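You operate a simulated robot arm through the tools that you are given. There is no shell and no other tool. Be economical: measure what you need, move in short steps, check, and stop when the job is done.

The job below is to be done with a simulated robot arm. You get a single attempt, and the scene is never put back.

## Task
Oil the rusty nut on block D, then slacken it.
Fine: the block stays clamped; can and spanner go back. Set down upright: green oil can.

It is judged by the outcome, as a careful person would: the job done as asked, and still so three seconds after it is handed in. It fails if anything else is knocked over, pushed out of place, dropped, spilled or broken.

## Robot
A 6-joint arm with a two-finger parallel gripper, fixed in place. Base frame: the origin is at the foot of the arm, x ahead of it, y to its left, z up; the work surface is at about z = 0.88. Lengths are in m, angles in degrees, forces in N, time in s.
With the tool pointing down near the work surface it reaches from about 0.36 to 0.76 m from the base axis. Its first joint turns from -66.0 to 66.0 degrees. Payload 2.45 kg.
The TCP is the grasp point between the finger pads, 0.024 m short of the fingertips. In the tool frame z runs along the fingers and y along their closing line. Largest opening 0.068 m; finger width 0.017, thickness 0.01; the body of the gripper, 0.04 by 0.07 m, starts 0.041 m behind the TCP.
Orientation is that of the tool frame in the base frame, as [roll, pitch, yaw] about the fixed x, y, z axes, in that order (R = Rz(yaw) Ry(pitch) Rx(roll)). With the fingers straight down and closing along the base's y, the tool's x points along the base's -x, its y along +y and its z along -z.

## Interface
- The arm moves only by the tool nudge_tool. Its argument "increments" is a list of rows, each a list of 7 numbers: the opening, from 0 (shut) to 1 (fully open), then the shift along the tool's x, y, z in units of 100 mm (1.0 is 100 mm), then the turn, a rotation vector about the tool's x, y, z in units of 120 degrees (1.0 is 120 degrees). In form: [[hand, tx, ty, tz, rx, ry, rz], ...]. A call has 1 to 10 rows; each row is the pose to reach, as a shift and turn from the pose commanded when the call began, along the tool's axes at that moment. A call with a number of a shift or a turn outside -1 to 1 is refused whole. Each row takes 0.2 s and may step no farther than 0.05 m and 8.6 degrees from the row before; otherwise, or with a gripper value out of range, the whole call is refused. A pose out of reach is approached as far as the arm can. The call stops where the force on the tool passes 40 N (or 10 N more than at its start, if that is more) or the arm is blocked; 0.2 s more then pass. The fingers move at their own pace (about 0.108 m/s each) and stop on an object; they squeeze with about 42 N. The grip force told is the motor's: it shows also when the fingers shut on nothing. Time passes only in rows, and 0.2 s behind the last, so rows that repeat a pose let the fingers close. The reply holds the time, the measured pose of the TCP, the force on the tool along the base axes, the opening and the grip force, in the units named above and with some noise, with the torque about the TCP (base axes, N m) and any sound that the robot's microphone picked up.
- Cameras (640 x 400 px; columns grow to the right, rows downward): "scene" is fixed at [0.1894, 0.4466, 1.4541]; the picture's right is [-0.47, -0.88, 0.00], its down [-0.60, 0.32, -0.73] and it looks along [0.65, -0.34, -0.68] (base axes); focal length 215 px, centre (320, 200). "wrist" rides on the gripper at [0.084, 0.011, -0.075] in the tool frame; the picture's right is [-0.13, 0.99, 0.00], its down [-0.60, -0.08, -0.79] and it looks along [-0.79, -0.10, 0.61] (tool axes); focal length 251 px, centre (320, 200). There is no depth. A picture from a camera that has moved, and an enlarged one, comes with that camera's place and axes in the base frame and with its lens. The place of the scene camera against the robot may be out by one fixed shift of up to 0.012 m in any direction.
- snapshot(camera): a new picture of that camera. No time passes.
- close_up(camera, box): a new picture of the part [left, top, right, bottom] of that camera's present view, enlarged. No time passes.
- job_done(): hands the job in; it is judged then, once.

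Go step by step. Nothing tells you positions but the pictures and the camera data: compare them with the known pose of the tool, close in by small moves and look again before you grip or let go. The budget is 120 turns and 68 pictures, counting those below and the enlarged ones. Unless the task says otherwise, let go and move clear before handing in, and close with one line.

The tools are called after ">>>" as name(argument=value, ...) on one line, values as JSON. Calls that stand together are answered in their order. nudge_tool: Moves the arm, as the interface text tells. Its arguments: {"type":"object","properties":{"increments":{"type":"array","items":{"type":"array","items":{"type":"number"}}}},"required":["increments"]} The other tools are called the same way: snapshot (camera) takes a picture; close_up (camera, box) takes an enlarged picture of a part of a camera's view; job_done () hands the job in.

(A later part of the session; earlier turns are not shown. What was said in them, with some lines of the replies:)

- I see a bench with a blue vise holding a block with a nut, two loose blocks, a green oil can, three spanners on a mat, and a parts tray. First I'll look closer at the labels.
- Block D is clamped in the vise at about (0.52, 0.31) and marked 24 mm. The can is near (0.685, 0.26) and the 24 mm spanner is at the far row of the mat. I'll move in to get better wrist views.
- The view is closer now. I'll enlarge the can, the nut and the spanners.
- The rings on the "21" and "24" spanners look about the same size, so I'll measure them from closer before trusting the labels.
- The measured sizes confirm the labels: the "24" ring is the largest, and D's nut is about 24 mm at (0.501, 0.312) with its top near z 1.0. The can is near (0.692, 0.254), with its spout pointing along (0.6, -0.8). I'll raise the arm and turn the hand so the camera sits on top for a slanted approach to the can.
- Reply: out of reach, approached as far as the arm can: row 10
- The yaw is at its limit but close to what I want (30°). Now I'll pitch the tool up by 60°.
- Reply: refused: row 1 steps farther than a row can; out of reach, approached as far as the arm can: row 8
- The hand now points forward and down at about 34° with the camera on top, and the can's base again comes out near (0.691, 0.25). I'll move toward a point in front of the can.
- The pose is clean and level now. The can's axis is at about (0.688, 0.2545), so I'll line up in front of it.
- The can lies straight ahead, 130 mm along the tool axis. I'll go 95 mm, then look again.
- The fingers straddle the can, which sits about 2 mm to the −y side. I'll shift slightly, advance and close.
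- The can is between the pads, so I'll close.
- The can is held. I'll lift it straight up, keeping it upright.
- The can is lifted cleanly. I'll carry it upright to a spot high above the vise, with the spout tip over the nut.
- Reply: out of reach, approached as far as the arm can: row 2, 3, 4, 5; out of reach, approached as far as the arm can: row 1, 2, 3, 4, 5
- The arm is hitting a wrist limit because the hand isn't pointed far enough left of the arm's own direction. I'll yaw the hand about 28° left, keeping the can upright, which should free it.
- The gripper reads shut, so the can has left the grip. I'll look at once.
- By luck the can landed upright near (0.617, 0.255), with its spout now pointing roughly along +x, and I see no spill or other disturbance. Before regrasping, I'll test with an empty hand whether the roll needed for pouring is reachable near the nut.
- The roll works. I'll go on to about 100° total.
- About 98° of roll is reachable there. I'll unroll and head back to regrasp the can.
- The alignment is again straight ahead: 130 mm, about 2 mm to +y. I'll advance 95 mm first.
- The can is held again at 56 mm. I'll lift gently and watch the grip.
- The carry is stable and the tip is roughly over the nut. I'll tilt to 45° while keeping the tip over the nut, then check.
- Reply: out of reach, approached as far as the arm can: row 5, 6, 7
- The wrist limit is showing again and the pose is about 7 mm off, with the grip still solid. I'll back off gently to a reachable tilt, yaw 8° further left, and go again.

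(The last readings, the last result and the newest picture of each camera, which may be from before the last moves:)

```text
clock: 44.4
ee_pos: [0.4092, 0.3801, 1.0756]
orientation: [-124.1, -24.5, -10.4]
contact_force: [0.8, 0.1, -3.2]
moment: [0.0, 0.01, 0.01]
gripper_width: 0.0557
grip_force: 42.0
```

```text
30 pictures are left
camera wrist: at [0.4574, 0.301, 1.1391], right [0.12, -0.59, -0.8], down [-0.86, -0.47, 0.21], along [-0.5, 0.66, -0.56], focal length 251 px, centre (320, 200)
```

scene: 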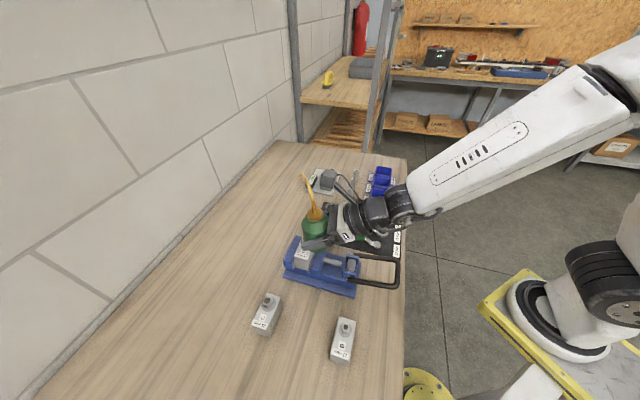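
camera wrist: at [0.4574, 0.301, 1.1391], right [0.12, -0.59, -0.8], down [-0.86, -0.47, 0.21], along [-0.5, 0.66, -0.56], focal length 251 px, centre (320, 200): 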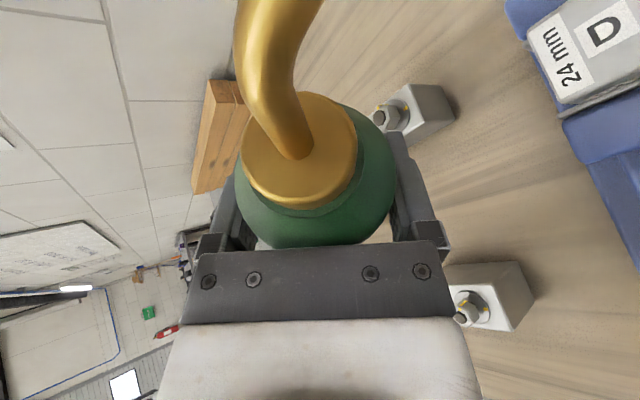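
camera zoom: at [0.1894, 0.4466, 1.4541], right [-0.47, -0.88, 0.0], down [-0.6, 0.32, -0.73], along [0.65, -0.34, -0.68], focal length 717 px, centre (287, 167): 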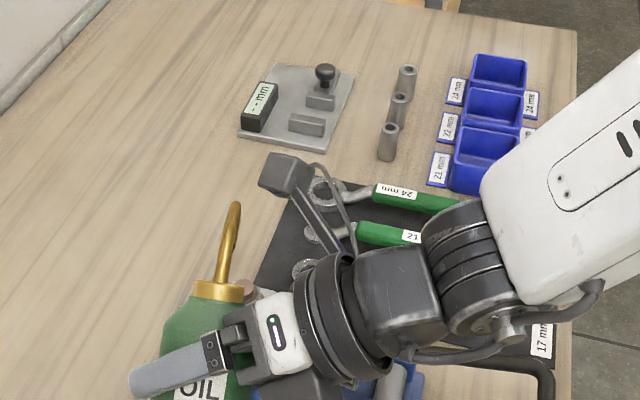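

The grip is solid and the spout tip hangs over the nut, about 5 cm above the bolt top by my reckoning. I'll tilt further to about 75° of roll, keeping the tip over the nut, and hold.

>>> nudge_tool(increments=[[0, 0.03, 0.012, 0.03, 0, 0, 0.04], [0, 0.06, 0.024, 0.06, 0, 0, 0.08], [0, 0.092, 0.036, 0.092, 0, 0, 0.125], [0, 0.092, 0.036, 0.092, 0, 0, 0.125], [0, 0.092, 0.036, 0.092, 0, 0, 0.125], [0, 0.092, 0.036, 0.092, 0, 0, 0.125]])

>>> close_up(camera="scene", box=[270, 190, 350, 250])

```text
clock: 45.8
ee_pos: [0.4197, 0.383, 1.0721]
orientation: [-121.3, -11.7, -18.9]
contact_force: [-0.3, -0.5, -3.2]
moment: [0.0, -0.01, 0.0]
gripper_width: 0.0558
grip_force: 41.6
```

```text
6.67 times, centred on (310, 220) of scene
camera zoom: at [0.1894, 0.4466, 1.4541], right [-0.47, -0.88, 0.0], down [-0.6, 0.32, -0.73], along [0.65, -0.34, -0.68], focal length 1434 px, centre (387, 67)
```

zoom: 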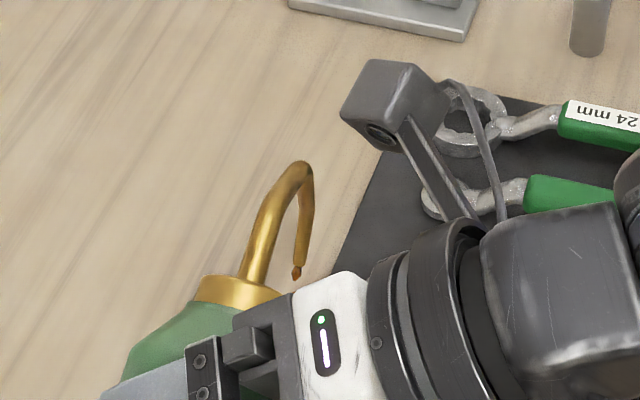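

A drop is forming at the spout tip, almost exactly above the nut. I'll hold here and look again.

>>> nudge_tool(increments=[[0, 0, 0, 0, 0, 0, 0], [0, 0, 0, 0, 0, 0, 0], [0, 0, 0, 0, 0, 0, 0], [0, 0, 0, 0, 0, 0, 0], [0, 0, 0, 0, 0, 0, 0]])

>>> close_up(camera="scene", box=[290, 210, 322, 234])

```text
clock: 47.0
ee_pos: [0.421, 0.3838, 1.0698]
orientation: [-121.2, -11.8, -18.9]
contact_force: [-0.6, 0.0, -3.9]
moment: [0.0, -0.06, 0.0]
gripper_width: 0.0557
grip_force: 41.6
```

```text
16.00 times, centred on (306, 222) of scene
camera zoom: at [0.1894, 0.4466, 1.4541], right [-0.47, -0.88, 0.0], down [-0.6, 0.32, -0.73], along [0.65, -0.34, -0.68], focal length 3440 px, centre (544, -152)
```

zoom: 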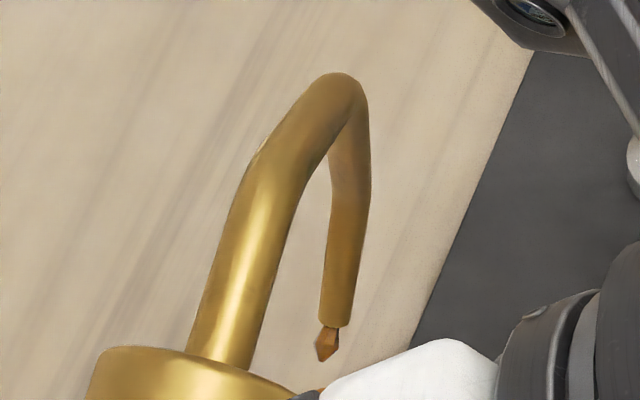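

The drop sits right over the bolt. That is a few seconds of dripping, so I'll return the can upright along the same path and check the nut.

>>> nudge_tool(increments=[[0, -0.035, 0.02, -0.07, 0, 0, -0.0625], [0, -0.07, 0.04, -0.14, 0, 0, -0.125], [0, -0.1, 0.06, -0.21, 0, 0, -0.1875], [0, -0.123, 0.08, -0.28, 0, 0, -0.25], [0, -0.06, 0.07, -0.36, 0, 0, -0.3125], [0, 0.02, 0.06, -0.45, 0, 0, -0.375], [0, 0.094, 0.054, -0.525, 0, 0, -0.4375], [0, 0.094, 0.054, -0.525, 0, 0, -0.4375]])

>>> snapshot(camera="wrist")

```text
clock: 48.8
ee_pos: [0.4097, 0.3358, 1.0968]
orientation: [-145.9, -52.2, 23.2]
contact_force: [-0.5, 0.4, -3.2]
moment: [0.04, 0.04, -0.01]
gripper_width: 0.0557
grip_force: 42.1
```

```text
27 pictures are left
camera wrist: at [0.4371, 0.2922, 1.1963], right [0.65, -0.61, -0.44], down [-0.7, -0.71, -0.05], along [-0.29, 0.34, -0.9], focal length 251 px, centre (320, 200)
```

wrist: 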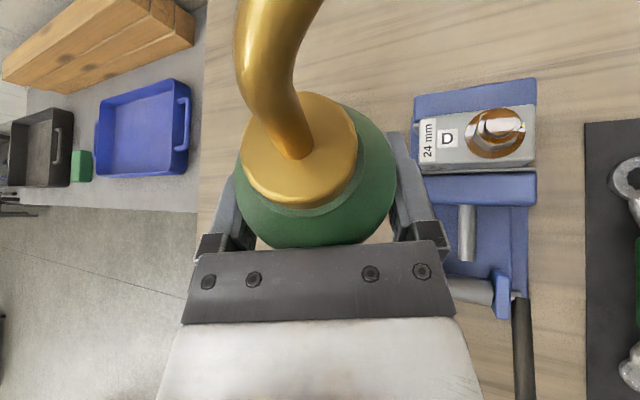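

>>> close_up(camera="wrist", box=[400, 70, 560, 190])

```text
3.33 times, centred on (480, 130) of wrist
camera zoom: at [0.4371, 0.2922, 1.1963], right [0.65, -0.61, -0.44], down [-0.7, -0.71, -0.05], along [-0.29, 0.34, -0.9], focal length 838 px, centre (-213, 433)
```

zoom: 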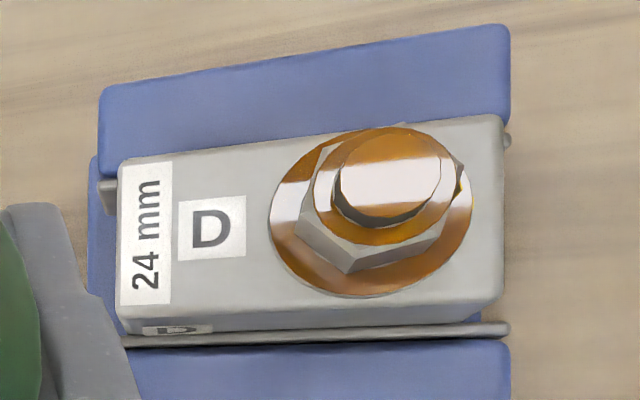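

The nut, bolt and washer are now glossy amber, and only they were oiled. Next I'll straighten the can fully and carry it back to its original spot.

>>> nudge_tool(increments=[[0, 0.05, -0.02, -0.03, 0, 0, -0.05], [0, 0.1, -0.04, -0.06, 0, 0, -0.1], [0, 0.15, -0.06, -0.09, 0, 0, -0.15], [0, 0.158, -0.07, -0.1, 0, 0, -0.196], [0, 0.158, -0.07, -0.1, 0, 0, -0.196]])

>>> nudge_tool(increments=[[0, 0.02, 0.2, 0.03, 0, 0, 0], [0, 0.03, 0.4, 0.06, 0, 0, 0], [0, 0.05, 0.6, 0.09, 0, 0, 0], [0, 0.07, 0.8, 0.12, 0, 0, 0], [0, 0.08, 0.95, 0.137, 0, 0, 0], [0, 0.08, 0.95, 0.137, 0, 0, 0]])

>>> nudge_tool(increments=[[0, 0.02, 0.2, 0.03, 0, 0, 0], [0, 0.03, 0.4, 0.06, 0, 0, 0], [0, 0.05, 0.6, 0.09, 0, 0, 0], [0, 0.07, 0.8, 0.12, 0, 0, 0], [0, 0.08, 0.95, 0.137, 0, 0, 0], [0, 0.08, 0.95, 0.137, 0, 0, 0]])

```text
clock: 50.0
ee_pos: [0.4093, 0.3362, 1.1158]
orientation: [-179.8, -59.4, 63.9]
contact_force: [0.5, 0.6, -3.8]
moment: [0.02, -0.02, 0.01]
gripper_width: 0.056
grip_force: 42.6
```

```text
clock: 51.4
ee_pos: [0.5022, 0.3091, 1.1155]
orientation: [-179.6, -59.4, 63.6]
contact_force: [-0.4, 0.2, -3.6]
moment: [0.02, -0.01, -0.03]
gripper_width: 0.0557
grip_force: 42.2
```

```text
clock: 52.8
ee_pos: [0.5947, 0.2816, 1.1146]
orientation: [-179.6, -59.4, 63.6]
contact_force: [0.1, -1.2, -3.1]
moment: [0.04, -0.03, 0.01]
gripper_width: 0.0561
grip_force: 42.2
```

>>> nudge_tool(increments=[[0, 0.02, 0.2, 0.03, 0, 0, 0], [0, 0.03, 0.4, 0.06, 0, 0, 0], [0, 0.05, 0.6, 0.09, 0, 0, 0], [0, 0.07, 0.8, 0.12, 0, 0, 0], [0, 0.08, 0.95, 0.137, 0, 0, 0], [0, 0.08, 0.95, 0.137, 0, 0, 0]])

>>> nudge_tool(increments=[[0, 0, 0, 0, -0.026, 0, 0.015], [0, 0, 0, 0, -0.052, 0, 0.03], [0, 0, 0, 0, -0.078, 0, 0.045], [0, 0, 0, 0, -0.104, 0, 0.06], [0, 0, 0, 0, -0.13, 0, 0.077], [0, 0, 0, 0, -0.156, 0, 0.0925], [0, 0, 0, 0, -0.179, 0, 0.106], [0, 0, 0, 0, -0.179, 0, 0.106]])

```text
clock: 54.2
ee_pos: [0.6865, 0.2531, 1.1151]
orientation: [-179.6, -59.4, 63.6]
contact_force: [0.9, -0.8, -4.0]
moment: [0.02, 0.0, 0.03]
gripper_width: 0.0557
grip_force: 41.9
```

```text
clock: 56.0
ee_pos: [0.6875, 0.2534, 1.1137]
orientation: [-179.6, -59.4, 38.6]
contact_force: [0.2, 0.0, -3.5]
moment: [0.01, 0.0, 0.01]
gripper_width: 0.0558
grip_force: 42.2
```

I'm over the original spot, so I'll lower the can.

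>>> nudge_tool(increments=[[0, -0.2, 0, 0.12, 0, 0, 0], [0, -0.4, 0, 0.24, 0, 0, 0], [0, -0.6, 0, 0.36, 0, 0, 0], [0, -0.81, 0, 0.48, 0, 0, 0], [0, -0.81, 0, 0.48, 0, 0, 0]])

>>> nudge_tool(increments=[[0, -0.2, 0, 0.12, 0, 0, 0], [0, -0.4, 0, 0.24, 0, 0, 0], [0, -0.6, 0, 0.36, 0, 0, 0], [0, -0.75, 0, 0.444, 0, 0, 0], [0, -0.81, 0, 0.48, 0, 0, 0], [0, -0.81, 0, 0.48, 0, 0, 0]])

>>> close_up(camera="scene", box=[270, 150, 350, 230])

```text
clock: 57.2
ee_pos: [0.6856, 0.2528, 1.0204]
orientation: [-179.6, -59.5, 38.7]
contact_force: [-0.3, 0.0, -3.7]
moment: [0.0, -0.02, 0.03]
gripper_width: 0.0559
grip_force: 41.8
```

```text
clock: 58.6
ee_pos: [0.6868, 0.2539, 0.9264]
orientation: [-179.7, -59.3, 38.7]
contact_force: [-0.4, 0.4, -3.2]
moment: [0.0, 0.01, -0.01]
gripper_width: 0.0557
grip_force: 42.2
```

```text
5.00 times, centred on (310, 190) of scene
camera zoom: at [0.1895, 0.4466, 1.4541], right [-0.47, -0.88, 0.0], down [-0.6, 0.32, -0.73], along [0.65, -0.34, -0.68], focal length 1075 px, centre (370, 250)
```

zoom: 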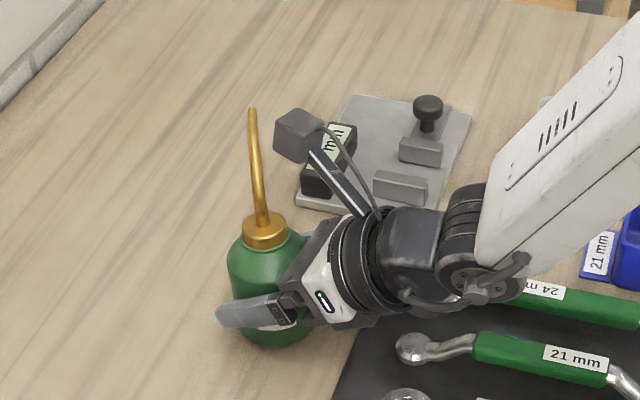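

Not touching yet. I'll take small downward steps until I feel contact.

>>> nudge_tool(increments=[[0, -0.02, 0, 0.012, 0, 0, 0], [0, -0.035, 0, 0.02, 0, 0, 0], [0, -0.035, 0, 0.02, 0, 0, 0]])

>>> nudge_tool(increments=[[0, -0.015, 0, 0.009, 0, 0, 0], [0, -0.015, 0, 0.009, 0, 0, 0]])

```text
clock: 59.4
ee_pos: [0.6857, 0.2542, 0.9224]
orientation: [-179.7, -59.3, 38.6]
contact_force: [0.5, 1.1, -3.5]
moment: [-0.02, -0.01, -0.04]
gripper_width: 0.0561
grip_force: 41.9
```

```text
clock: 60.0
ee_pos: [0.6858, 0.2536, 0.9195]
orientation: [-179.7, -59.4, 38.6]
contact_force: [0.2, -0.1, -4.3]
moment: [0.0, 0.0, -0.01]
gripper_width: 0.0556
grip_force: 42.3
```

>>> nudge_tool(increments=[[0, -0.01, 0, 0.006, 0, 0, 0], [0, -0.01, 0, 0.006, 0, 0, 0]])

>>> nudge_tool(increments=[[0, -0.01, 0, 0.006, 0, 0, 0], [0, -0.01, 0, 0.006, 0, 0, 0]])

```text
clock: 60.6
ee_pos: [0.6857, 0.2551, 0.9188]
orientation: [-179.7, -59.4, 38.5]
contact_force: [0.0, 0.9, -3.5]
moment: [0.0, -0.04, 0.03]
gripper_width: 0.0557
grip_force: 41.9
```

```text
clock: 61.2
ee_pos: [0.6866, 0.2537, 0.9186]
orientation: [-179.7, -59.5, 38.7]
contact_force: [-1.1, 0.0, 1.7]
moment: [0.04, -0.07, 0.01]
gripper_width: 0.0558
grip_force: 41.6
```

It is touching the bench now. I'll release slowly and check.

>>> nudge_tool(increments=[[0.87, 0, 0, 0, 0, 0, 0], [1, 0, 0, 0, 0, 0, 0], [1, 0, 0, 0, 0, 0, 0]])

>>> snapshot(camera="wrist")

```text
clock: 62.0
ee_pos: [0.686, 0.2542, 0.9187]
orientation: [-179.6, -59.2, 38.6]
contact_force: [-1.0, 0.4, 0.7]
moment: [-0.01, -0.02, 0.0]
gripper_width: 0.0682
grip_force: 0.1
```

```text
24 pictures are left
camera wrist: at [0.6765, 0.2316, 1.0282], right [0.57, -0.81, -0.11], down [-0.82, -0.56, -0.12], along [0.03, 0.16, -0.99], focal length 251 px, centre (320, 200)
```

wrist: 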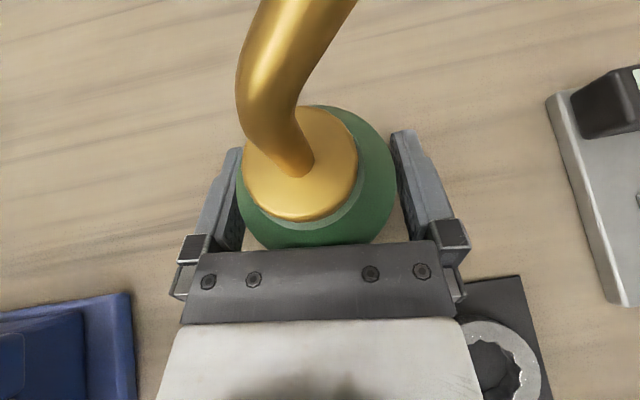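

The can stands upright. I'll back straight out.

>>> nudge_tool(increments=[[1, 0, 0, -0.15, 0, 0, 0], [1, 0, 0, -0.35, 0, 0, 0], [1, 0, 0, -0.6, 0, 0, 0], [1, 0, 0, -0.99, 0, 0, 0], [1, 0, 0, -0.99, 0, 0, 0]])

>>> nudge_tool(increments=[[1, 0.3, 0, -0.35, 0, 0, 0], [1, 0.6, 0, -0.6, 0, 0, 0], [1, 0.9, 0, -0.95, 0, 0, 0], [1, 0.9, 0, -0.95, 0, 0, 0]])

>>> snapshot(camera="scene")

```text
clock: 63.2
ee_pos: [0.6199, 0.2009, 0.9682]
orientation: [-179.7, -59.3, 38.7]
contact_force: [0.5, 0.6, -0.4]
moment: [-0.01, 0.02, -0.02]
gripper_width: 0.0678
grip_force: 0.1
```

```text
clock: 64.2
ee_pos: [0.5917, 0.1775, 1.0952]
orientation: [-179.6, -59.3, 38.6]
contact_force: [-0.5, -0.1, -0.6]
moment: [-0.01, -0.02, 0.03]
gripper_width: 0.0681
grip_force: 0.1
```

```text
23 pictures are left
```

scene: 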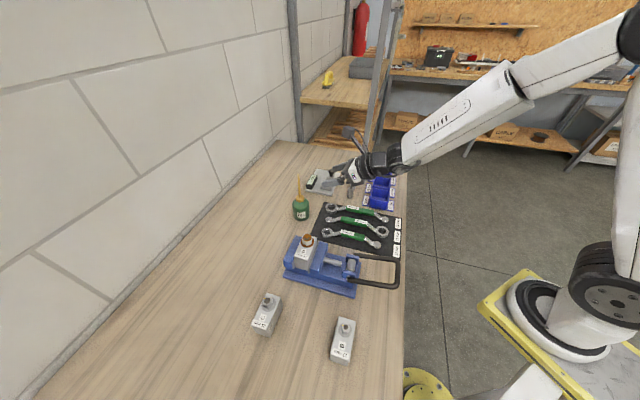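

The can is back at its original spot and upright. Now for the 24 mm spanner: I'll turn the hand to point straight down, with the fingers closing across the handle.

>>> nudge_tool(increments=[[1, 0.1, 0, 0, 0, -0.0625, 0], [1, 0.2, 0, 0, 0, -0.125, 0], [1, 0.3, 0, 0, 0, -0.1875, 0], [1, 0.3, 0, 0, 0, -0.25, 0], [1, 0.3, 0, 0, 0, -0.3125, 0], [1, 0.3, 0, 0, 0, -0.375, 0], [1, 0.3, 0, 0, 0, -0.4375, 0], [1, 0.3, 0, 0, 0, -0.5, 0], [1, 0.3, 0, 0, 0, -0.5, 0]])

>>> nudge_tool(increments=[[1, 0, 0, 0, 0, 0, -0.065], [1, 0, 0, 0, 0, 0, -0.13], [1, 0, 0, 0, 0, 0, -0.195], [1, 0, 0, 0, 0, 0, -0.26], [1, 0, 0, 0, 0, 0, -0.325], [1, 0, 0, 0, 0, 0, -0.39], [1, 0, 0, 0, 0, 0, -0.455], [1, 0, 0, 0, 0, 0, -0.52]])

>>> nudge_tool(increments=[[1, 0, 0, 0, 0, 0, -0.065], [1, 0, 0, 0, 0, 0, -0.13], [1, 0, 0, 0, 0, 0, -0.195], [1, 0, 0, 0, 0, 0, -0.26], [1, 0, 0, 0, 0, 0, -0.325], [1, 0, 0, 0, 0, 0, -0.39], [1, 0, 0, 0, 0, 0, -0.455], [1, 0, 0, 0, 0, 0, -0.52]])

>>> nudge_tool(increments=[[1, 0, 0, 0, 0, 0, -0.065], [1, 0, 0, 0, 0, 0, -0.13], [1, 0, 0, 0, 0, 0, -0.195], [1, 0, 0, 0, 0, 0, -0.26], [1, 0, 0, 0, 0, 0, -0.325], [1, 0, 0, 0, 0, 0, -0.39], [1, 0, 0, 0, 0, 0, -0.455], [1, 0, 0, 0, 0, 0, -0.52]])

```text
clock: 66.2
ee_pos: [0.6027, 0.1875, 1.12]
orientation: [-179.9, 0.7, 38.9]
contact_force: [0.1, -0.3, -0.4]
moment: [0.0, 0.02, -0.01]
gripper_width: 0.0678
grip_force: 0.2
```

```text
clock: 68.0
ee_pos: [0.604, 0.1873, 1.1204]
orientation: [-179.4, 0.2, 101.6]
contact_force: [-0.3, -0.8, 0.2]
moment: [-0.01, -0.03, -0.04]
gripper_width: 0.0679
grip_force: 0.1
```

```text
clock: 69.8
ee_pos: [0.6053, 0.1872, 1.1207]
orientation: [-179.6, -0.6, 163.9]
contact_force: [0.2, -0.7, -0.2]
moment: [0.01, 0.03, 0.0]
gripper_width: 0.068
grip_force: 0.0
```

```text
clock: 71.6
ee_pos: [0.605, 0.1882, 1.1209]
orientation: [179.9, -0.6, -133.7]
contact_force: [-0.1, 0.6, 0.2]
moment: [0.0, 0.0, -0.01]
gripper_width: 0.0678
grip_force: 0.0
```

>>> nudge_tool(increments=[[1, 0.25, -0.17, 0, 0, 0, 0], [1, 0.5, -0.34, 0.1, 0, 0, 0], [1, 0.75, -0.5, 0.3, 0, 0, 0], [1, 0.92, -0.67, 0.5, 0, 0, 0], [1, 0.92, -0.67, 0.5, 0, 0, 0]])

>>> snapshot(camera="wrist")

```text
clock: 72.8
ee_pos: [0.5879, 0.0742, 1.0711]
orientation: [179.7, -0.6, -133.9]
contact_force: [-0.3, 0.7, 1.1]
moment: [0.01, 0.01, 0.0]
gripper_width: 0.0678
grip_force: 0.0
```

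```text
22 pictures are left
camera wrist: at [0.5227, 0.022, 1.1465], right [-0.63, 0.78, 0.0], down [0.48, 0.38, 0.79], along [0.61, 0.49, -0.62], focal length 251 px, centre (320, 200)
```

wrist: 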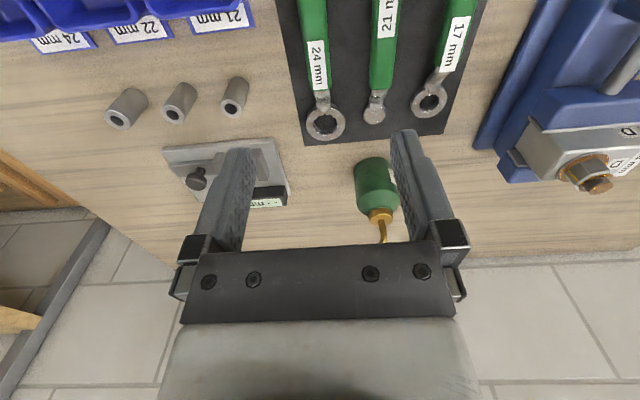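

The 24 mm spanner's ring is at (0.658, 0.139), with its handle running at 44° and the handle axis near z 0.904. I'll narrow the fingers to avoid the neighbouring spanner, fine-align and descend part way.

>>> nudge_tool(increments=[[0.55, 0, -0.01, 0.2, 0, 0, 0.009], [0.55, 0, -0.02, 0.5, 0, 0, 0.018], [0.55, 0, -0.02, 0.8, 0, 0, 0.018], [0.55, 0, -0.02, 1.0, 0, 0, 0.018], [0.55, 0, -0.02, 1.0, 0, 0, 0.018]])

>>> nudge_tool(increments=[[0.55, 0, 0, 0.2, 0, 0, 0], [0.55, 0, 0, 0.2, 0, 0, 0]])

>>> snapshot(camera="wrist")

>>> close_up(camera="scene", box=[300, 160, 420, 250])

```text
clock: 74.0
ee_pos: [0.5893, 0.0723, 0.9705]
orientation: [179.8, -0.6, -136.0]
contact_force: [-0.2, 0.4, -1.0]
moment: [0.03, 0.02, -0.05]
gripper_width: 0.0374
grip_force: 0.0
```

```text
clock: 74.6
ee_pos: [0.5895, 0.0734, 0.9512]
orientation: [179.8, -0.5, -136.0]
contact_force: [0.6, 0.4, -0.1]
moment: [-0.02, 0.02, 0.0]
gripper_width: 0.0375
grip_force: 0.0
```

```text
21 pictures are left
camera wrist: at [0.5221, 0.0224, 1.0271], right [-0.6, 0.8, 0.0], down [0.5, 0.37, 0.79], along [0.63, 0.47, -0.62], focal length 251 px, centre (320, 200)
```

wrist: 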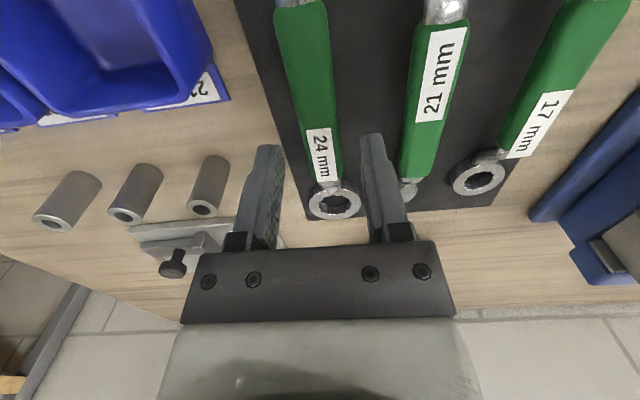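

```text
4.44 times, centred on (360, 205) of scene
camera zoom: at [0.1894, 0.4466, 1.4541], right [-0.47, -0.88, 0.0], down [-0.6, 0.32, -0.73], along [0.65, -0.34, -0.68], focal length 956 px, centre (142, 178)
```

zoom: 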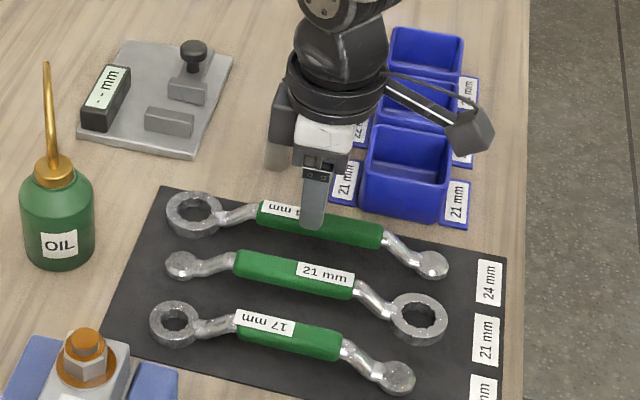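

The alignment looks good: handle centred, ring about 97 mm ahead of the grip point. I'll descend to z 0.911 and close.

>>> nudge_tool(increments=[[0.55, 0, 0, 0.15, 0, 0, 0], [0.55, 0, 0, 0.3, 0, 0, 0], [0.55, 0, 0, 0.4, 0, 0, 0], [0.55, 0, 0, 0.4, 0, 0, 0], [0, 0, 0, 0.4, 0, 0, 0], [0, 0, 0, 0.4, 0, 0, 0], [0, 0, 0, 0.4, 0, 0, 0]])

>>> snapshot(camera="wrist")

```text
clock: 76.2
ee_pos: [0.5887, 0.0733, 0.9117]
orientation: [179.8, -0.6, -136.0]
contact_force: [1.0, 0.5, -0.2]
moment: [0.17, -0.08, 0.09]
gripper_width: 0.0216
grip_force: 38.9
```

```text
19 pictures are left
camera wrist: at [0.521, 0.0226, 0.9872], right [-0.6, 0.8, 0.0], down [0.5, 0.37, 0.79], along [0.63, 0.47, -0.62], focal length 251 px, centre (320, 200)
```

wrist: 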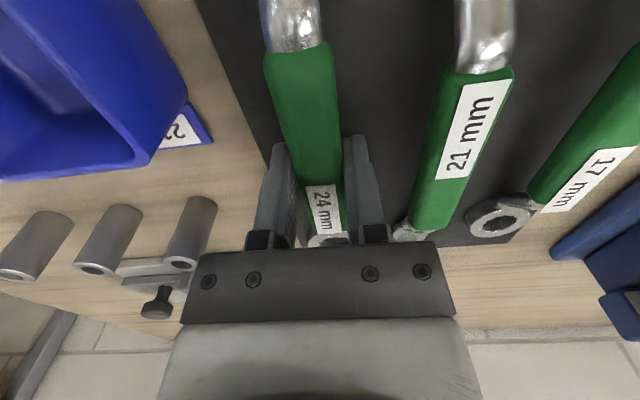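

The handle is gripped at 21.6 mm. I'll lift it and check that the spanner hangs level.

>>> nudge_tool(increments=[[0, 0, 0, -0.1, 0, 0, 0], [0, 0, 0, -0.25, 0, 0, 0], [0, 0, 0, -0.45, 0, 0, 0], [0, 0, 0, -0.7, 0, 0, 0], [0, 0, 0, -0.99, 0, 0, 0], [0, 0, 0, -0.99, 0, 0, 0]])

>>> nudge_tool(increments=[[0, 0, 0, -0.25, 0, 0, 0], [0, 0, 0, -0.5, 0, 0, 0], [0, 0, 0, -0.75, 0, 0, 0], [0, 0, 0, -0.75, 0, 0, 0]])

>>> snapshot(camera="wrist")

>>> close_up(camera="scene", box=[290, 100, 430, 200])

```text
clock: 77.6
ee_pos: [0.5888, 0.0724, 1.0101]
orientation: [179.8, -0.6, -135.9]
contact_force: [0.4, -0.3, -2.6]
moment: [-0.04, 0.0, 0.05]
gripper_width: 0.0216
grip_force: 39.0
```

```text
clock: 78.6
ee_pos: [0.5907, 0.0734, 1.0847]
orientation: [179.8, -0.7, -136.0]
contact_force: [-0.1, -0.6, -2.7]
moment: [-0.02, 0.01, -0.01]
gripper_width: 0.0215
grip_force: 38.4
```

```text
18 pictures are left
camera wrist: at [0.5234, 0.0225, 1.1603], right [-0.6, 0.8, 0.0], down [0.5, 0.37, 0.79], along [0.63, 0.47, -0.62], focal length 251 px, centre (320, 200)
```

wrist: 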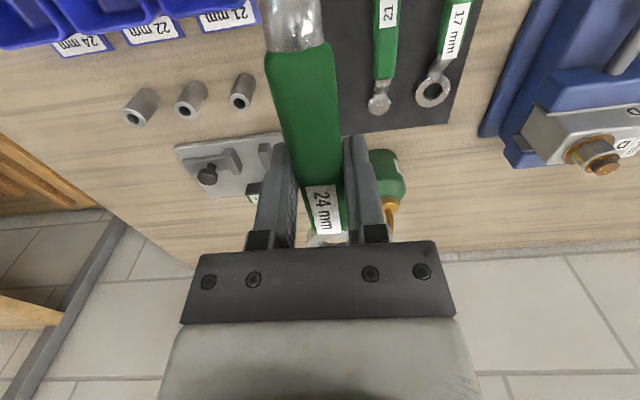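

```text
4.00 times, centred on (360, 150) of scene
camera zoom: at [0.1894, 0.4466, 1.4541], right [-0.47, -0.88, 0.0], down [-0.6, 0.32, -0.73], along [0.65, -0.34, -0.68], focal length 860 px, centre (160, 400)
```

zoom: 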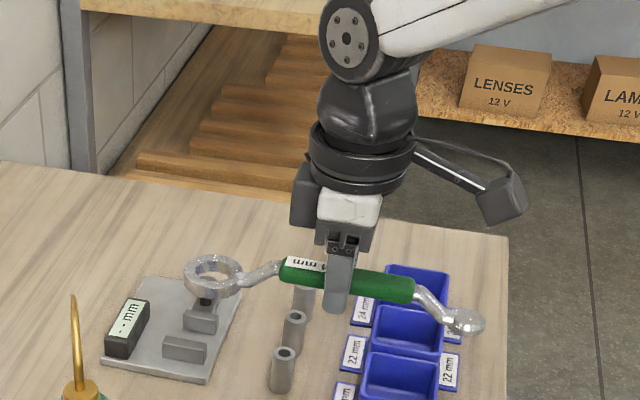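

The spanner hangs level. I'll look closely at the ring's teeth and the nut's flats to line up their angles.

>>> close_up(camera="scene", box=[362, 158, 386, 178])

>>> close_up(camera="scene", box=[292, 228, 322, 254])

```text
16.00 times, centred on (374, 168) of scene
camera zoom: at [0.1894, 0.4466, 1.4541], right [-0.47, -0.88, 0.0], down [-0.6, 0.32, -0.73], along [0.65, -0.34, -0.68], focal length 3440 px, centre (-544, 712)
```

zoom: 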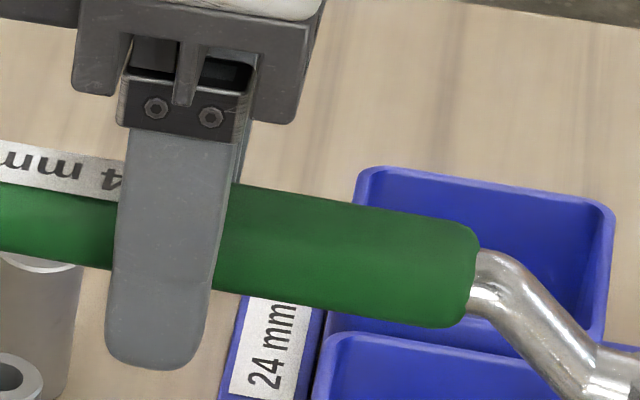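

```text
15.38 times, centred on (307, 241) of scene
camera zoom: at [0.1894, 0.4466, 1.4541], right [-0.47, -0.88, 0.0], down [-0.6, 0.32, -0.73], along [0.65, -0.34, -0.68], focal length 3308 px, centre (520, -431)
```

zoom: 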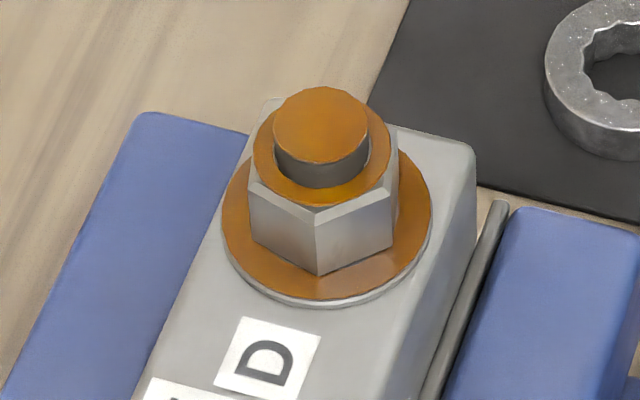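

>>> close_up(camera="scene", box=[321, 160, 345, 178])

```text
16.00 times, centred on (333, 169) of scene
camera zoom: at [0.1894, 0.4466, 1.4541], right [-0.47, -0.88, 0.0], down [-0.6, 0.32, -0.73], along [0.65, -0.34, -0.68], focal length 3440 px, centre (112, 696)
```

zoom: 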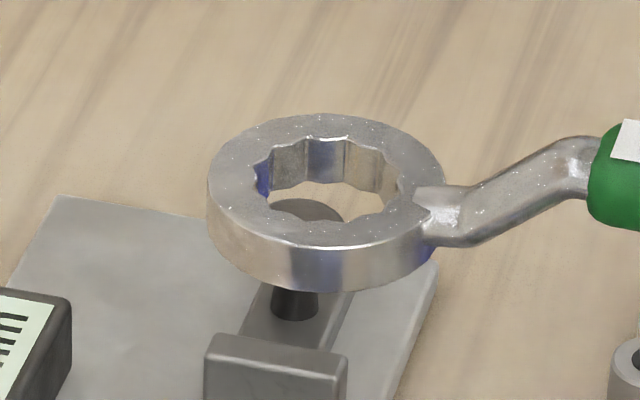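

>>> close_up(camera="scene", box=[328, 166, 340, 174])

```text
16.00 times, centred on (334, 170) of scene
camera zoom: at [0.1894, 0.4466, 1.4541], right [-0.47, -0.88, 0.0], down [-0.6, 0.32, -0.73], along [0.65, -0.34, -0.68], focal length 3440 px, centre (96, 680)
```

zoom: 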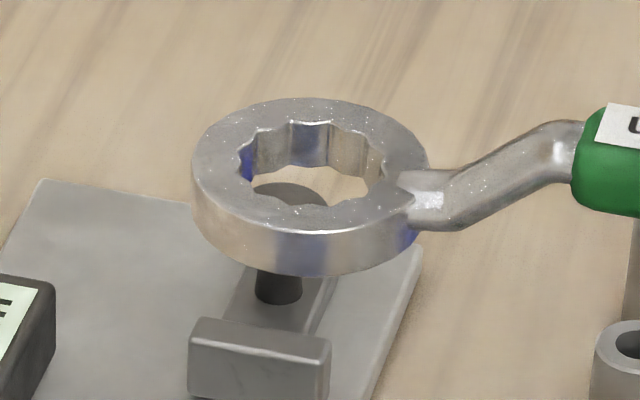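

The ring's corners lie along the handle axis and the nut's corners sit at about 30° mod 60, so a spanner yaw of about 61° should fit. I'll carry it over the nut.

>>> nudge_tool(increments=[[0, -0.01, 0.2, 0, 0, 0, -0.025], [0, -0.02, 0.4, 0, 0, 0, -0.05], [0, -0.02, 0.6, 0, 0, 0, -0.08], [0, -0.03, 0.8, 0, 0, 0, -0.11], [0, -0.04, 1.0, 0, 0, 0, -0.142], [0, -0.04, 1.0, 0, 0, 0, -0.142]])

```text
clock: 80.0
ee_pos: [0.524, 0.1481, 1.0857]
orientation: [179.5, -0.4, -118.9]
contact_force: [0.9, 0.0, -2.3]
moment: [-0.01, 0.0, 0.0]
gripper_width: 0.0215
grip_force: 38.1
```

>>> nudge_tool(increments=[[0, -0.08, 0.25, 0, 0, 0, 0], [0, -0.16, 0.5, 0, 0, 0, 0], [0, -0.25, 0.75, 0, 0, 0, 0], [0, -0.347, 0.985, 0, 0, 0, 0], [0, -0.347, 0.985, 0, 0, 0, 0]])

>>> close_up(camera="scene", box=[280, 180, 360, 250])

>>> snapshot(camera="wrist")

```text
clock: 81.2
ee_pos: [0.454, 0.2263, 1.0844]
orientation: [179.5, -0.4, -119.0]
contact_force: [0.8, 0.5, -1.9]
moment: [-0.02, 0.0, 0.0]
gripper_width: 0.0216
grip_force: 38.9
```

```text
5.71 times, centred on (320, 215) of scene
camera zoom: at [0.1894, 0.4466, 1.4541], right [-0.47, -0.88, 0.0], down [-0.6, 0.32, -0.73], along [0.65, -0.34, -0.68], focal length 1229 px, centre (320, 114)
```

zoom: 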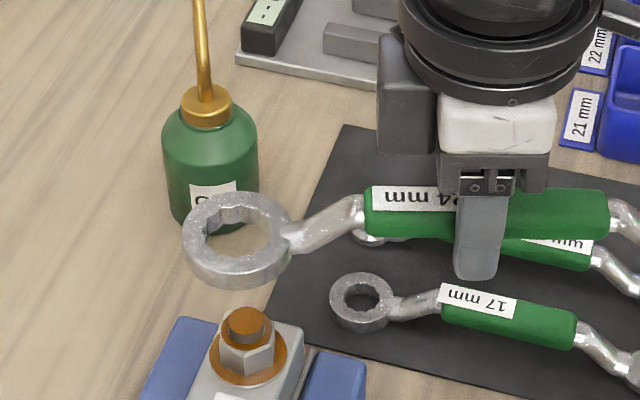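

```text
11 pictures are left
camera wrist: at [0.4047, 0.1583, 1.1608], right [-0.8, 0.59, 0.01], down [0.37, 0.49, 0.79], along [0.46, 0.64, -0.62], focal length 251 px, centre (320, 200)
```

wrist: 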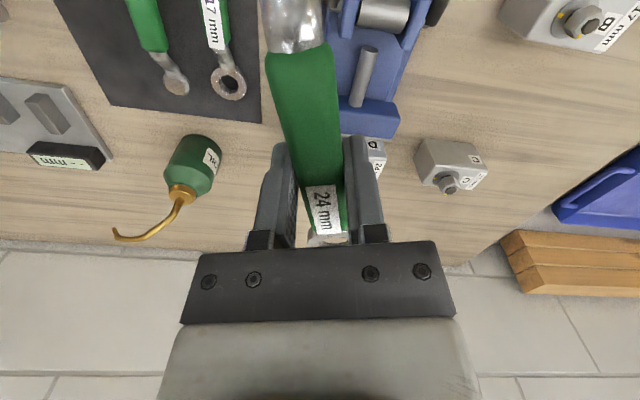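

The ring measures within about 1.5 mm of the nut axis. I'll lower it until the ring bottom is level with the bolt top and look again.

>>> nudge_tool(increments=[[0, 0, 0, 0.15, 0, 0, 0], [0, 0, 0, 0.3, 0, 0, 0], [0, 0, 0, 0.42, 0, 0, 0], [0, 0, 0, 0.5, 0, 0, 0], [0, 0, 0, 0.5, 0, 0, 0]])

>>> close_up(camera="scene", box=[288, 215, 336, 251])

```text
clock: 82.4
ee_pos: [0.4541, 0.2249, 1.0363]
orientation: [179.6, -0.5, -119.0]
contact_force: [0.6, -0.6, -1.9]
moment: [0.0, 0.0, -0.02]
gripper_width: 0.0213
grip_force: 38.7
```

```text
11.11 times, centred on (312, 233) of scene
camera zoom: at [0.1894, 0.4466, 1.4541], right [-0.47, -0.88, 0.0], down [-0.6, 0.32, -0.73], along [0.65, -0.34, -0.68], focal length 2389 px, centre (409, -167)
```

zoom: 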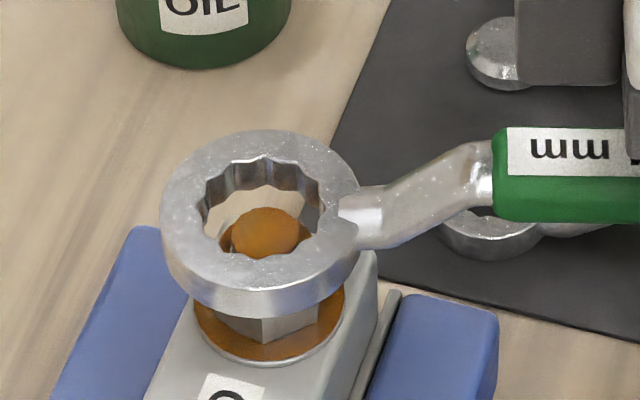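

The ring is nicely above the bolt and aligned in the picture. I'll descend slowly in small steps and feel for seating.

>>> nudge_tool(increments=[[0, 0, -0.015, 0.04, 0, 0, 0], [0, 0, -0.015, 0.08, 0, 0, 0], [0, 0, -0.015, 0.12, 0, 0, 0], [0, 0, -0.015, 0.16, 0, 0, 0], [0, 0, -0.015, 0.16, 0, 0, 0]])

```text
clock: 83.6
ee_pos: [0.4541, 0.2251, 1.0199]
orientation: [179.6, -0.5, -119.0]
contact_force: [-2.8, -0.4, -2.0]
moment: [-0.08, 0.08, 0.23]
gripper_width: 0.0216
grip_force: 39.0
```

>>> nudge_tool(increments=[[0, 0, 0, 0.03, 0, 0, 0], [0, 0, 0, 0.06, 0, 0, 0], [0, 0, 0, 0.06, 0, 0, 0]])

>>> close_up(camera="scene", box=[288, 220, 328, 250])

```text
clock: 84.4
ee_pos: [0.4537, 0.2251, 1.0129]
orientation: [179.6, -0.5, -119.0]
contact_force: [-4.2, -0.2, -0.4]
moment: [0.13, 0.07, 0.43]
gripper_width: 0.0216
grip_force: 38.9
```

```text
13.33 times, centred on (308, 235) of scene
camera zoom: at [0.1893, 0.4466, 1.4541], right [-0.47, -0.88, 0.0], down [-0.6, 0.32, -0.73], along [0.65, -0.34, -0.68], focal length 2867 px, centre (480, -267)
```

zoom: 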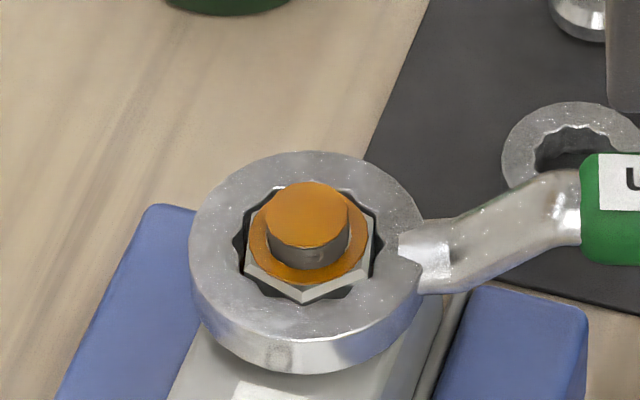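

The ring has slid over the nut with its teeth engaged. I'll ease the small sideways force and go a little deeper.

>>> nudge_tool(increments=[[0, 0, 0.012, 0.0, 0, 0, 0], [0, 0, 0.012, 0.03, 0, 0, 0], [0, 0, 0.012, 0.05, 0, 0, 0], [0, 0, 0.012, 0.05, 0, 0, 0]])

```text
clock: 85.4
ee_pos: [0.4532, 0.2252, 1.008]
orientation: [179.6, -0.4, -119.1]
contact_force: [0.1, 0.2, -2.7]
moment: [-0.04, 0.01, -0.01]
gripper_width: 0.0217
grip_force: 38.8
```

The ring is seated with no side force. I'll turn counter-clockwise about the nut, first 18°, watching the torque.

>>> nudge_tool(increments=[[0, -0.001, -0.05, 0, 0, 0, -0.025], [0, -0.005, -0.101, 0, 0, 0, -0.05], [0, -0.012, -0.152, 0, 0, 0, -0.075], [0, -0.021, -0.202, 0, 0, 0, -0.1], [0, -0.033, -0.251, 0, 0, 0, -0.125], [0, -0.047, -0.3, 0, 0, 0, -0.15], [0, -0.047, -0.3, 0, 0, 0, -0.15]])

```text
clock: 87.0
ee_pos: [0.4824, 0.2143, 1.0077]
orientation: [179.5, -0.5, -100.8]
contact_force: [-3.4, 2.6, -2.4]
moment: [-0.01, 0.08, -0.17]
gripper_width: 0.0218
grip_force: 38.3
```

It turned 18° with light force. I'll continue another 42°.

>>> nudge_tool(increments=[[0, -0.005, -0.101, 0, 0, 0, -0.05], [0, -0.021, -0.202, 0, 0, 0, -0.1], [0, -0.047, -0.3, 0, 0, 0, -0.15], [0, -0.084, -0.395, 0, 0, 0, -0.2], [0, -0.13, -0.485, 0, 0, 0, -0.25], [0, -0.185, -0.57, 0, 0, 0, -0.3], [0, -0.249, -0.649, 0, 0, 0, -0.35], [0, -0.249, -0.649, 0, 0, 0, -0.35]])

>>> close_up(camera="scene", box=[288, 220, 328, 250])

```text
clock: 88.8
ee_pos: [0.551, 0.227, 1.0086]
orientation: [179.3, 0.1, -59.0]
contact_force: [-0.1, -1.0, -1.9]
moment: [-0.01, -0.02, 0.12]
gripper_width: 0.0215
grip_force: 38.7
```

```text
13.33 times, centred on (308, 235) of scene
camera zoom: at [0.1894, 0.4466, 1.4541], right [-0.47, -0.88, 0.0], down [-0.6, 0.32, -0.73], along [0.65, -0.34, -0.68], focal length 2867 px, centre (480, -267)
```

zoom: 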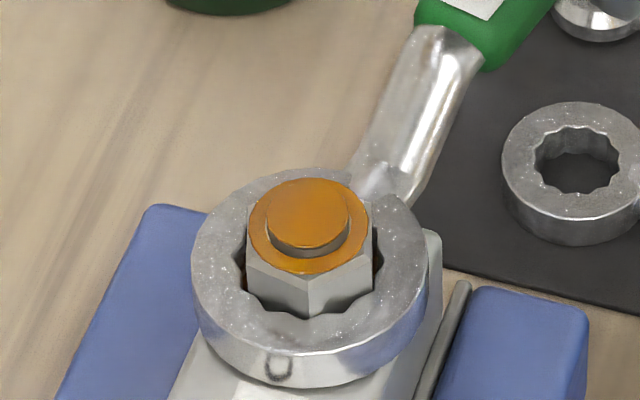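

The nut has turned about 60° and visibly risen on the thread, so it is slack. I'll lift the spanner straight off.

>>> nudge_tool(increments=[[0, 0, 0, -0.05, 0, 0, 0], [0, 0, 0, -0.12, 0, 0, 0], [0, 0, 0, -0.2, 0, 0, 0], [0, 0, 0, -0.35, 0, 0, 0], [0, 0, 0, -0.55, 0, 0, 0], [0, 0, 0, -0.8, 0, 0, 0], [0, 0, 0, -0.8, 0, 0, 0]])

>>> close_up(camera="scene", box=[270, 180, 370, 260])

```text
clock: 90.4
ee_pos: [0.5507, 0.2267, 1.0864]
orientation: [179.3, 0.1, -58.9]
contact_force: [-0.9, 0.0, -2.1]
moment: [-0.02, -0.02, 0.0]
gripper_width: 0.0217
grip_force: 38.9
```

```text
5.00 times, centred on (320, 220) of scene
camera zoom: at [0.1894, 0.4466, 1.4541], right [-0.47, -0.88, 0.0], down [-0.6, 0.32, -0.73], along [0.65, -0.34, -0.68], focal length 1075 px, centre (320, 100)
```

zoom: 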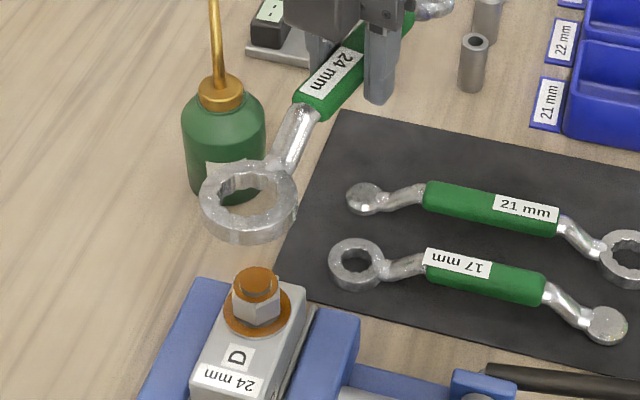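

>>> nudge_tool(increments=[[0, 0.15, 0.04, 0, 0, 0, 0.04], [0, 0.3, 0.08, 0, 0, 0, 0.08], [0, 0.45, 0.12, 0, 0, 0, 0.12], [0, 0.6, 0.16, 0, 0, 0, 0.17], [0, 0.7, 0.2, 0, 0, 0, 0.22], [0, 0.8, 0.23, 0, 0, 0, 0.27], [0, 0.9, 0.27, 0, 0, 0, 0.32], [0, 0.9, 0.27, 0, 0, 0, 0.32]])

```text
clock: 92.2
ee_pos: [0.5745, 0.1357, 1.0874]
orientation: [179.5, -0.3, -97.5]
contact_force: [0.5, 0.0, -2.7]
moment: [-0.03, 0.02, -0.02]
gripper_width: 0.0214
grip_force: 38.6
```

>>> nudge_tool(increments=[[0, 0.1, -0.03, 0, 0, 0, 0.05], [0, 0.2, -0.07, 0, 0, 0, 0.1], [0, 0.3, -0.11, 0, 0, 0, 0.15], [0, 0.4, -0.15, 0, 0, 0, 0.2], [0, 0.5, -0.19, 0, 0, 0, 0.25], [0, 0.6, -0.222, 0, 0, 0, 0.3], [0, 0.6, -0.222, 0, 0, 0, 0.321], [0, 0.6, -0.222, 0, 0, 0, 0.321]])

```text
clock: 94.0
ee_pos: [0.5887, 0.0736, 1.0878]
orientation: [179.8, -0.6, -135.9]
contact_force: [-1.2, -0.2, -1.6]
moment: [0.0, 0.0, 0.0]
gripper_width: 0.0217
grip_force: 37.9
```

I'm exactly above the spanner's home. I'll lower it.

>>> nudge_tool(increments=[[0, 0, 0, 0.25, 0, 0, 0], [0, 0, 0, 0.5, 0, 0, 0], [0, 0, 0, 0.75, 0, 0, 0], [0, 0, 0, 0.99, 0, 0, 0], [0, 0, 0, 0.99, 0, 0, 0]])

>>> nudge_tool(increments=[[0, 0, 0, 0.2, 0, 0, 0], [0, 0, 0, 0.4, 0, 0, 0], [0, 0, 0, 0.55, 0, 0, 0], [0, 0, 0, 0.68, 0, 0, 0], [0, 0, 0, 0.74, 0, 0, 0], [0, 0, 0, 0.74, 0, 0, 0]])

>>> close_up(camera="scene", box=[300, 170, 410, 250])

```text
clock: 95.2
ee_pos: [0.5875, 0.0731, 0.988]
orientation: [179.8, -0.6, -135.9]
contact_force: [0.0, 0.1, -2.5]
moment: [0.01, 0.02, -0.01]
gripper_width: 0.0215
grip_force: 38.8
```

```text
clock: 96.6
ee_pos: [0.586, 0.0732, 0.9148]
orientation: [179.9, -0.6, -135.9]
contact_force: [-1.3, 0.1, -2.0]
moment: [-0.06, 0.05, 0.03]
gripper_width: 0.0215
grip_force: 38.5
```

```text
5.00 times, centred on (355, 210) of scene
camera zoom: at [0.1894, 0.4466, 1.4541], right [-0.47, -0.88, 0.0], down [-0.6, 0.32, -0.73], along [0.65, -0.34, -0.68], focal length 1075 px, centre (145, 150)
```

zoom: 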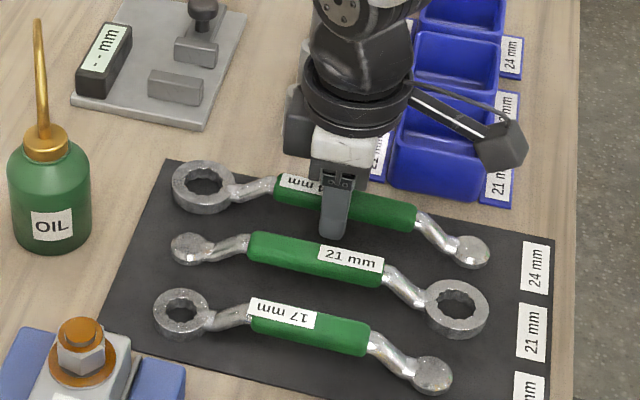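

Back in its slot, about 3 mm above the mat. I'll take the last small steps down until contact.

>>> nudge_tool(increments=[[0, 0, 0, 0.015, 0, 0, 0], [0, 0, 0, 0.025, 0, 0, 0], [0, 0, 0, 0.025, 0, 0, 0]])

>>> nudge_tool(increments=[[0, 0, 0, 0.008, 0, 0, 0], [0, 0, 0, 0.008, 0, 0, 0]])

```text
clock: 97.4
ee_pos: [0.5872, 0.072, 0.9125]
orientation: [179.8, -0.6, -135.9]
contact_force: [-0.7, 0.1, 10.2]
moment: [-0.9, 0.9, -0.13]
gripper_width: 0.0217
grip_force: 38.2
```

```text
clock: 98.0
ee_pos: [0.5866, 0.0745, 0.9116]
orientation: [179.8, -0.6, -135.9]
contact_force: [2.1, 2.4, 9.5]
moment: [-0.85, 0.86, -0.05]
gripper_width: 0.0218
grip_force: 38.3
```

It is resting on the mat. I'll release, opening only part way to clear the neighbouring spanner, and go straight up.

>>> nudge_tool(increments=[[0.45, 0, 0, 0, 0, 0, 0], [0.55, 0, 0, 0, 0, 0, 0], [0.55, 0, 0, 0, 0, 0, 0]])

>>> nudge_tool(increments=[[0.55, 0, 0, -0.15, 0, 0, 0], [0.55, 0, 0, -0.4, 0, 0, 0], [0.55, 0, 0, -0.7, 0, 0, 0], [0.55, 0, 0, -0.99, 0, 0, 0], [0.55, 0, 0, -0.99, 0, 0, 0]])

>>> nudge_tool(increments=[[0.55, 0.2, 0, -0.4, 0, 0, 0], [0.55, 0.4, 0, -0.8, 0, 0, 0], [0.55, 0.6, 0, -0.99, 0, 0, 0], [0.55, 0.6, 0, -0.99, 0, 0, 0]])

>>> close_up(camera="scene", box=[240, 160, 416, 370])

>>> snapshot(camera="wrist")

```text
clock: 98.8
ee_pos: [0.587, 0.0745, 0.9111]
orientation: [179.9, -0.6, -135.9]
contact_force: [0.6, 0.2, 0.6]
moment: [0.02, -0.02, 0.0]
gripper_width: 0.0374
grip_force: 0.0
```

```text
clock: 100.0
ee_pos: [0.5882, 0.0735, 1.0092]
orientation: [179.7, -0.6, -135.9]
contact_force: [0.2, -0.6, 0.2]
moment: [0.0, 0.01, 0.0]
gripper_width: 0.0374
grip_force: 0.1
```

```text
clock: 101.0
ee_pos: [0.5459, 0.0334, 1.1117]
orientation: [179.8, -0.7, -135.9]
contact_force: [0.3, -0.4, 0.6]
moment: [-0.02, 0.01, 0.01]
gripper_width: 0.0374
grip_force: 0.1
```

```text
1.90 times, centred on (328, 265) of scene
camera zoom: at [0.1894, 0.4466, 1.4541], right [-0.47, -0.88, 0.0], down [-0.6, 0.32, -0.73], along [0.65, -0.34, -0.68], focal length 410 px, centre (305, 76)
```

zoom: 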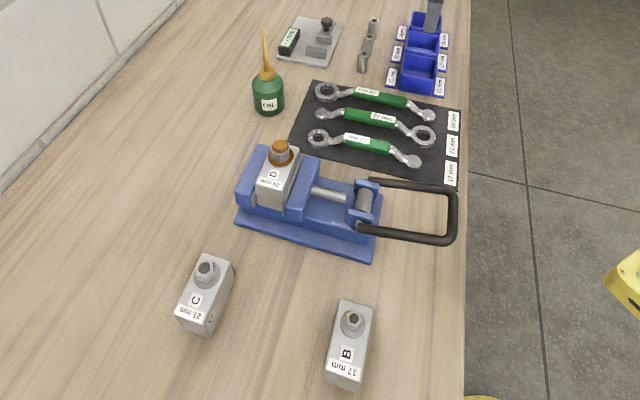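

```text
4 pictures are left
camera wrist: at [0.4788, -0.0174, 1.1867], right [-0.6, 0.8, 0.0], down [0.5, 0.37, 0.79], along [0.63, 0.47, -0.62], focal length 251 px, centre (320, 200)
```

wrist: 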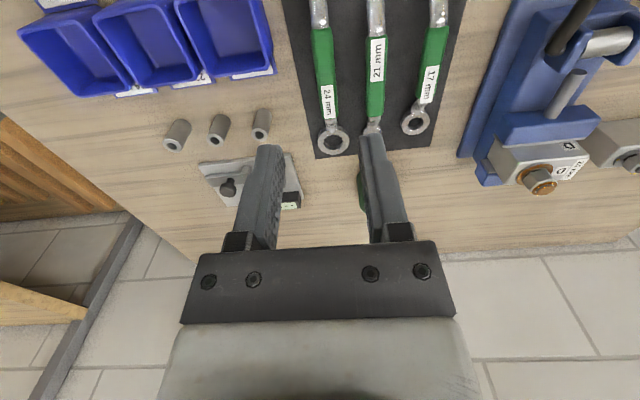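

Everything is in place: can upright at its spot, spanner in its slot, block D still clamped, and the nut oiled and slack. The arm is clear, so I'm handing in.

>>> job_done()

```text
The job is handed in.
```

The nut on block D is oiled and slackened by about 60°, block D is still clamped, and the can (upright) and the 24 mm spanner are back in place; however, I dropped the can once, from roughly 15 cm, on the first carry — it landed upright with no visible spill.
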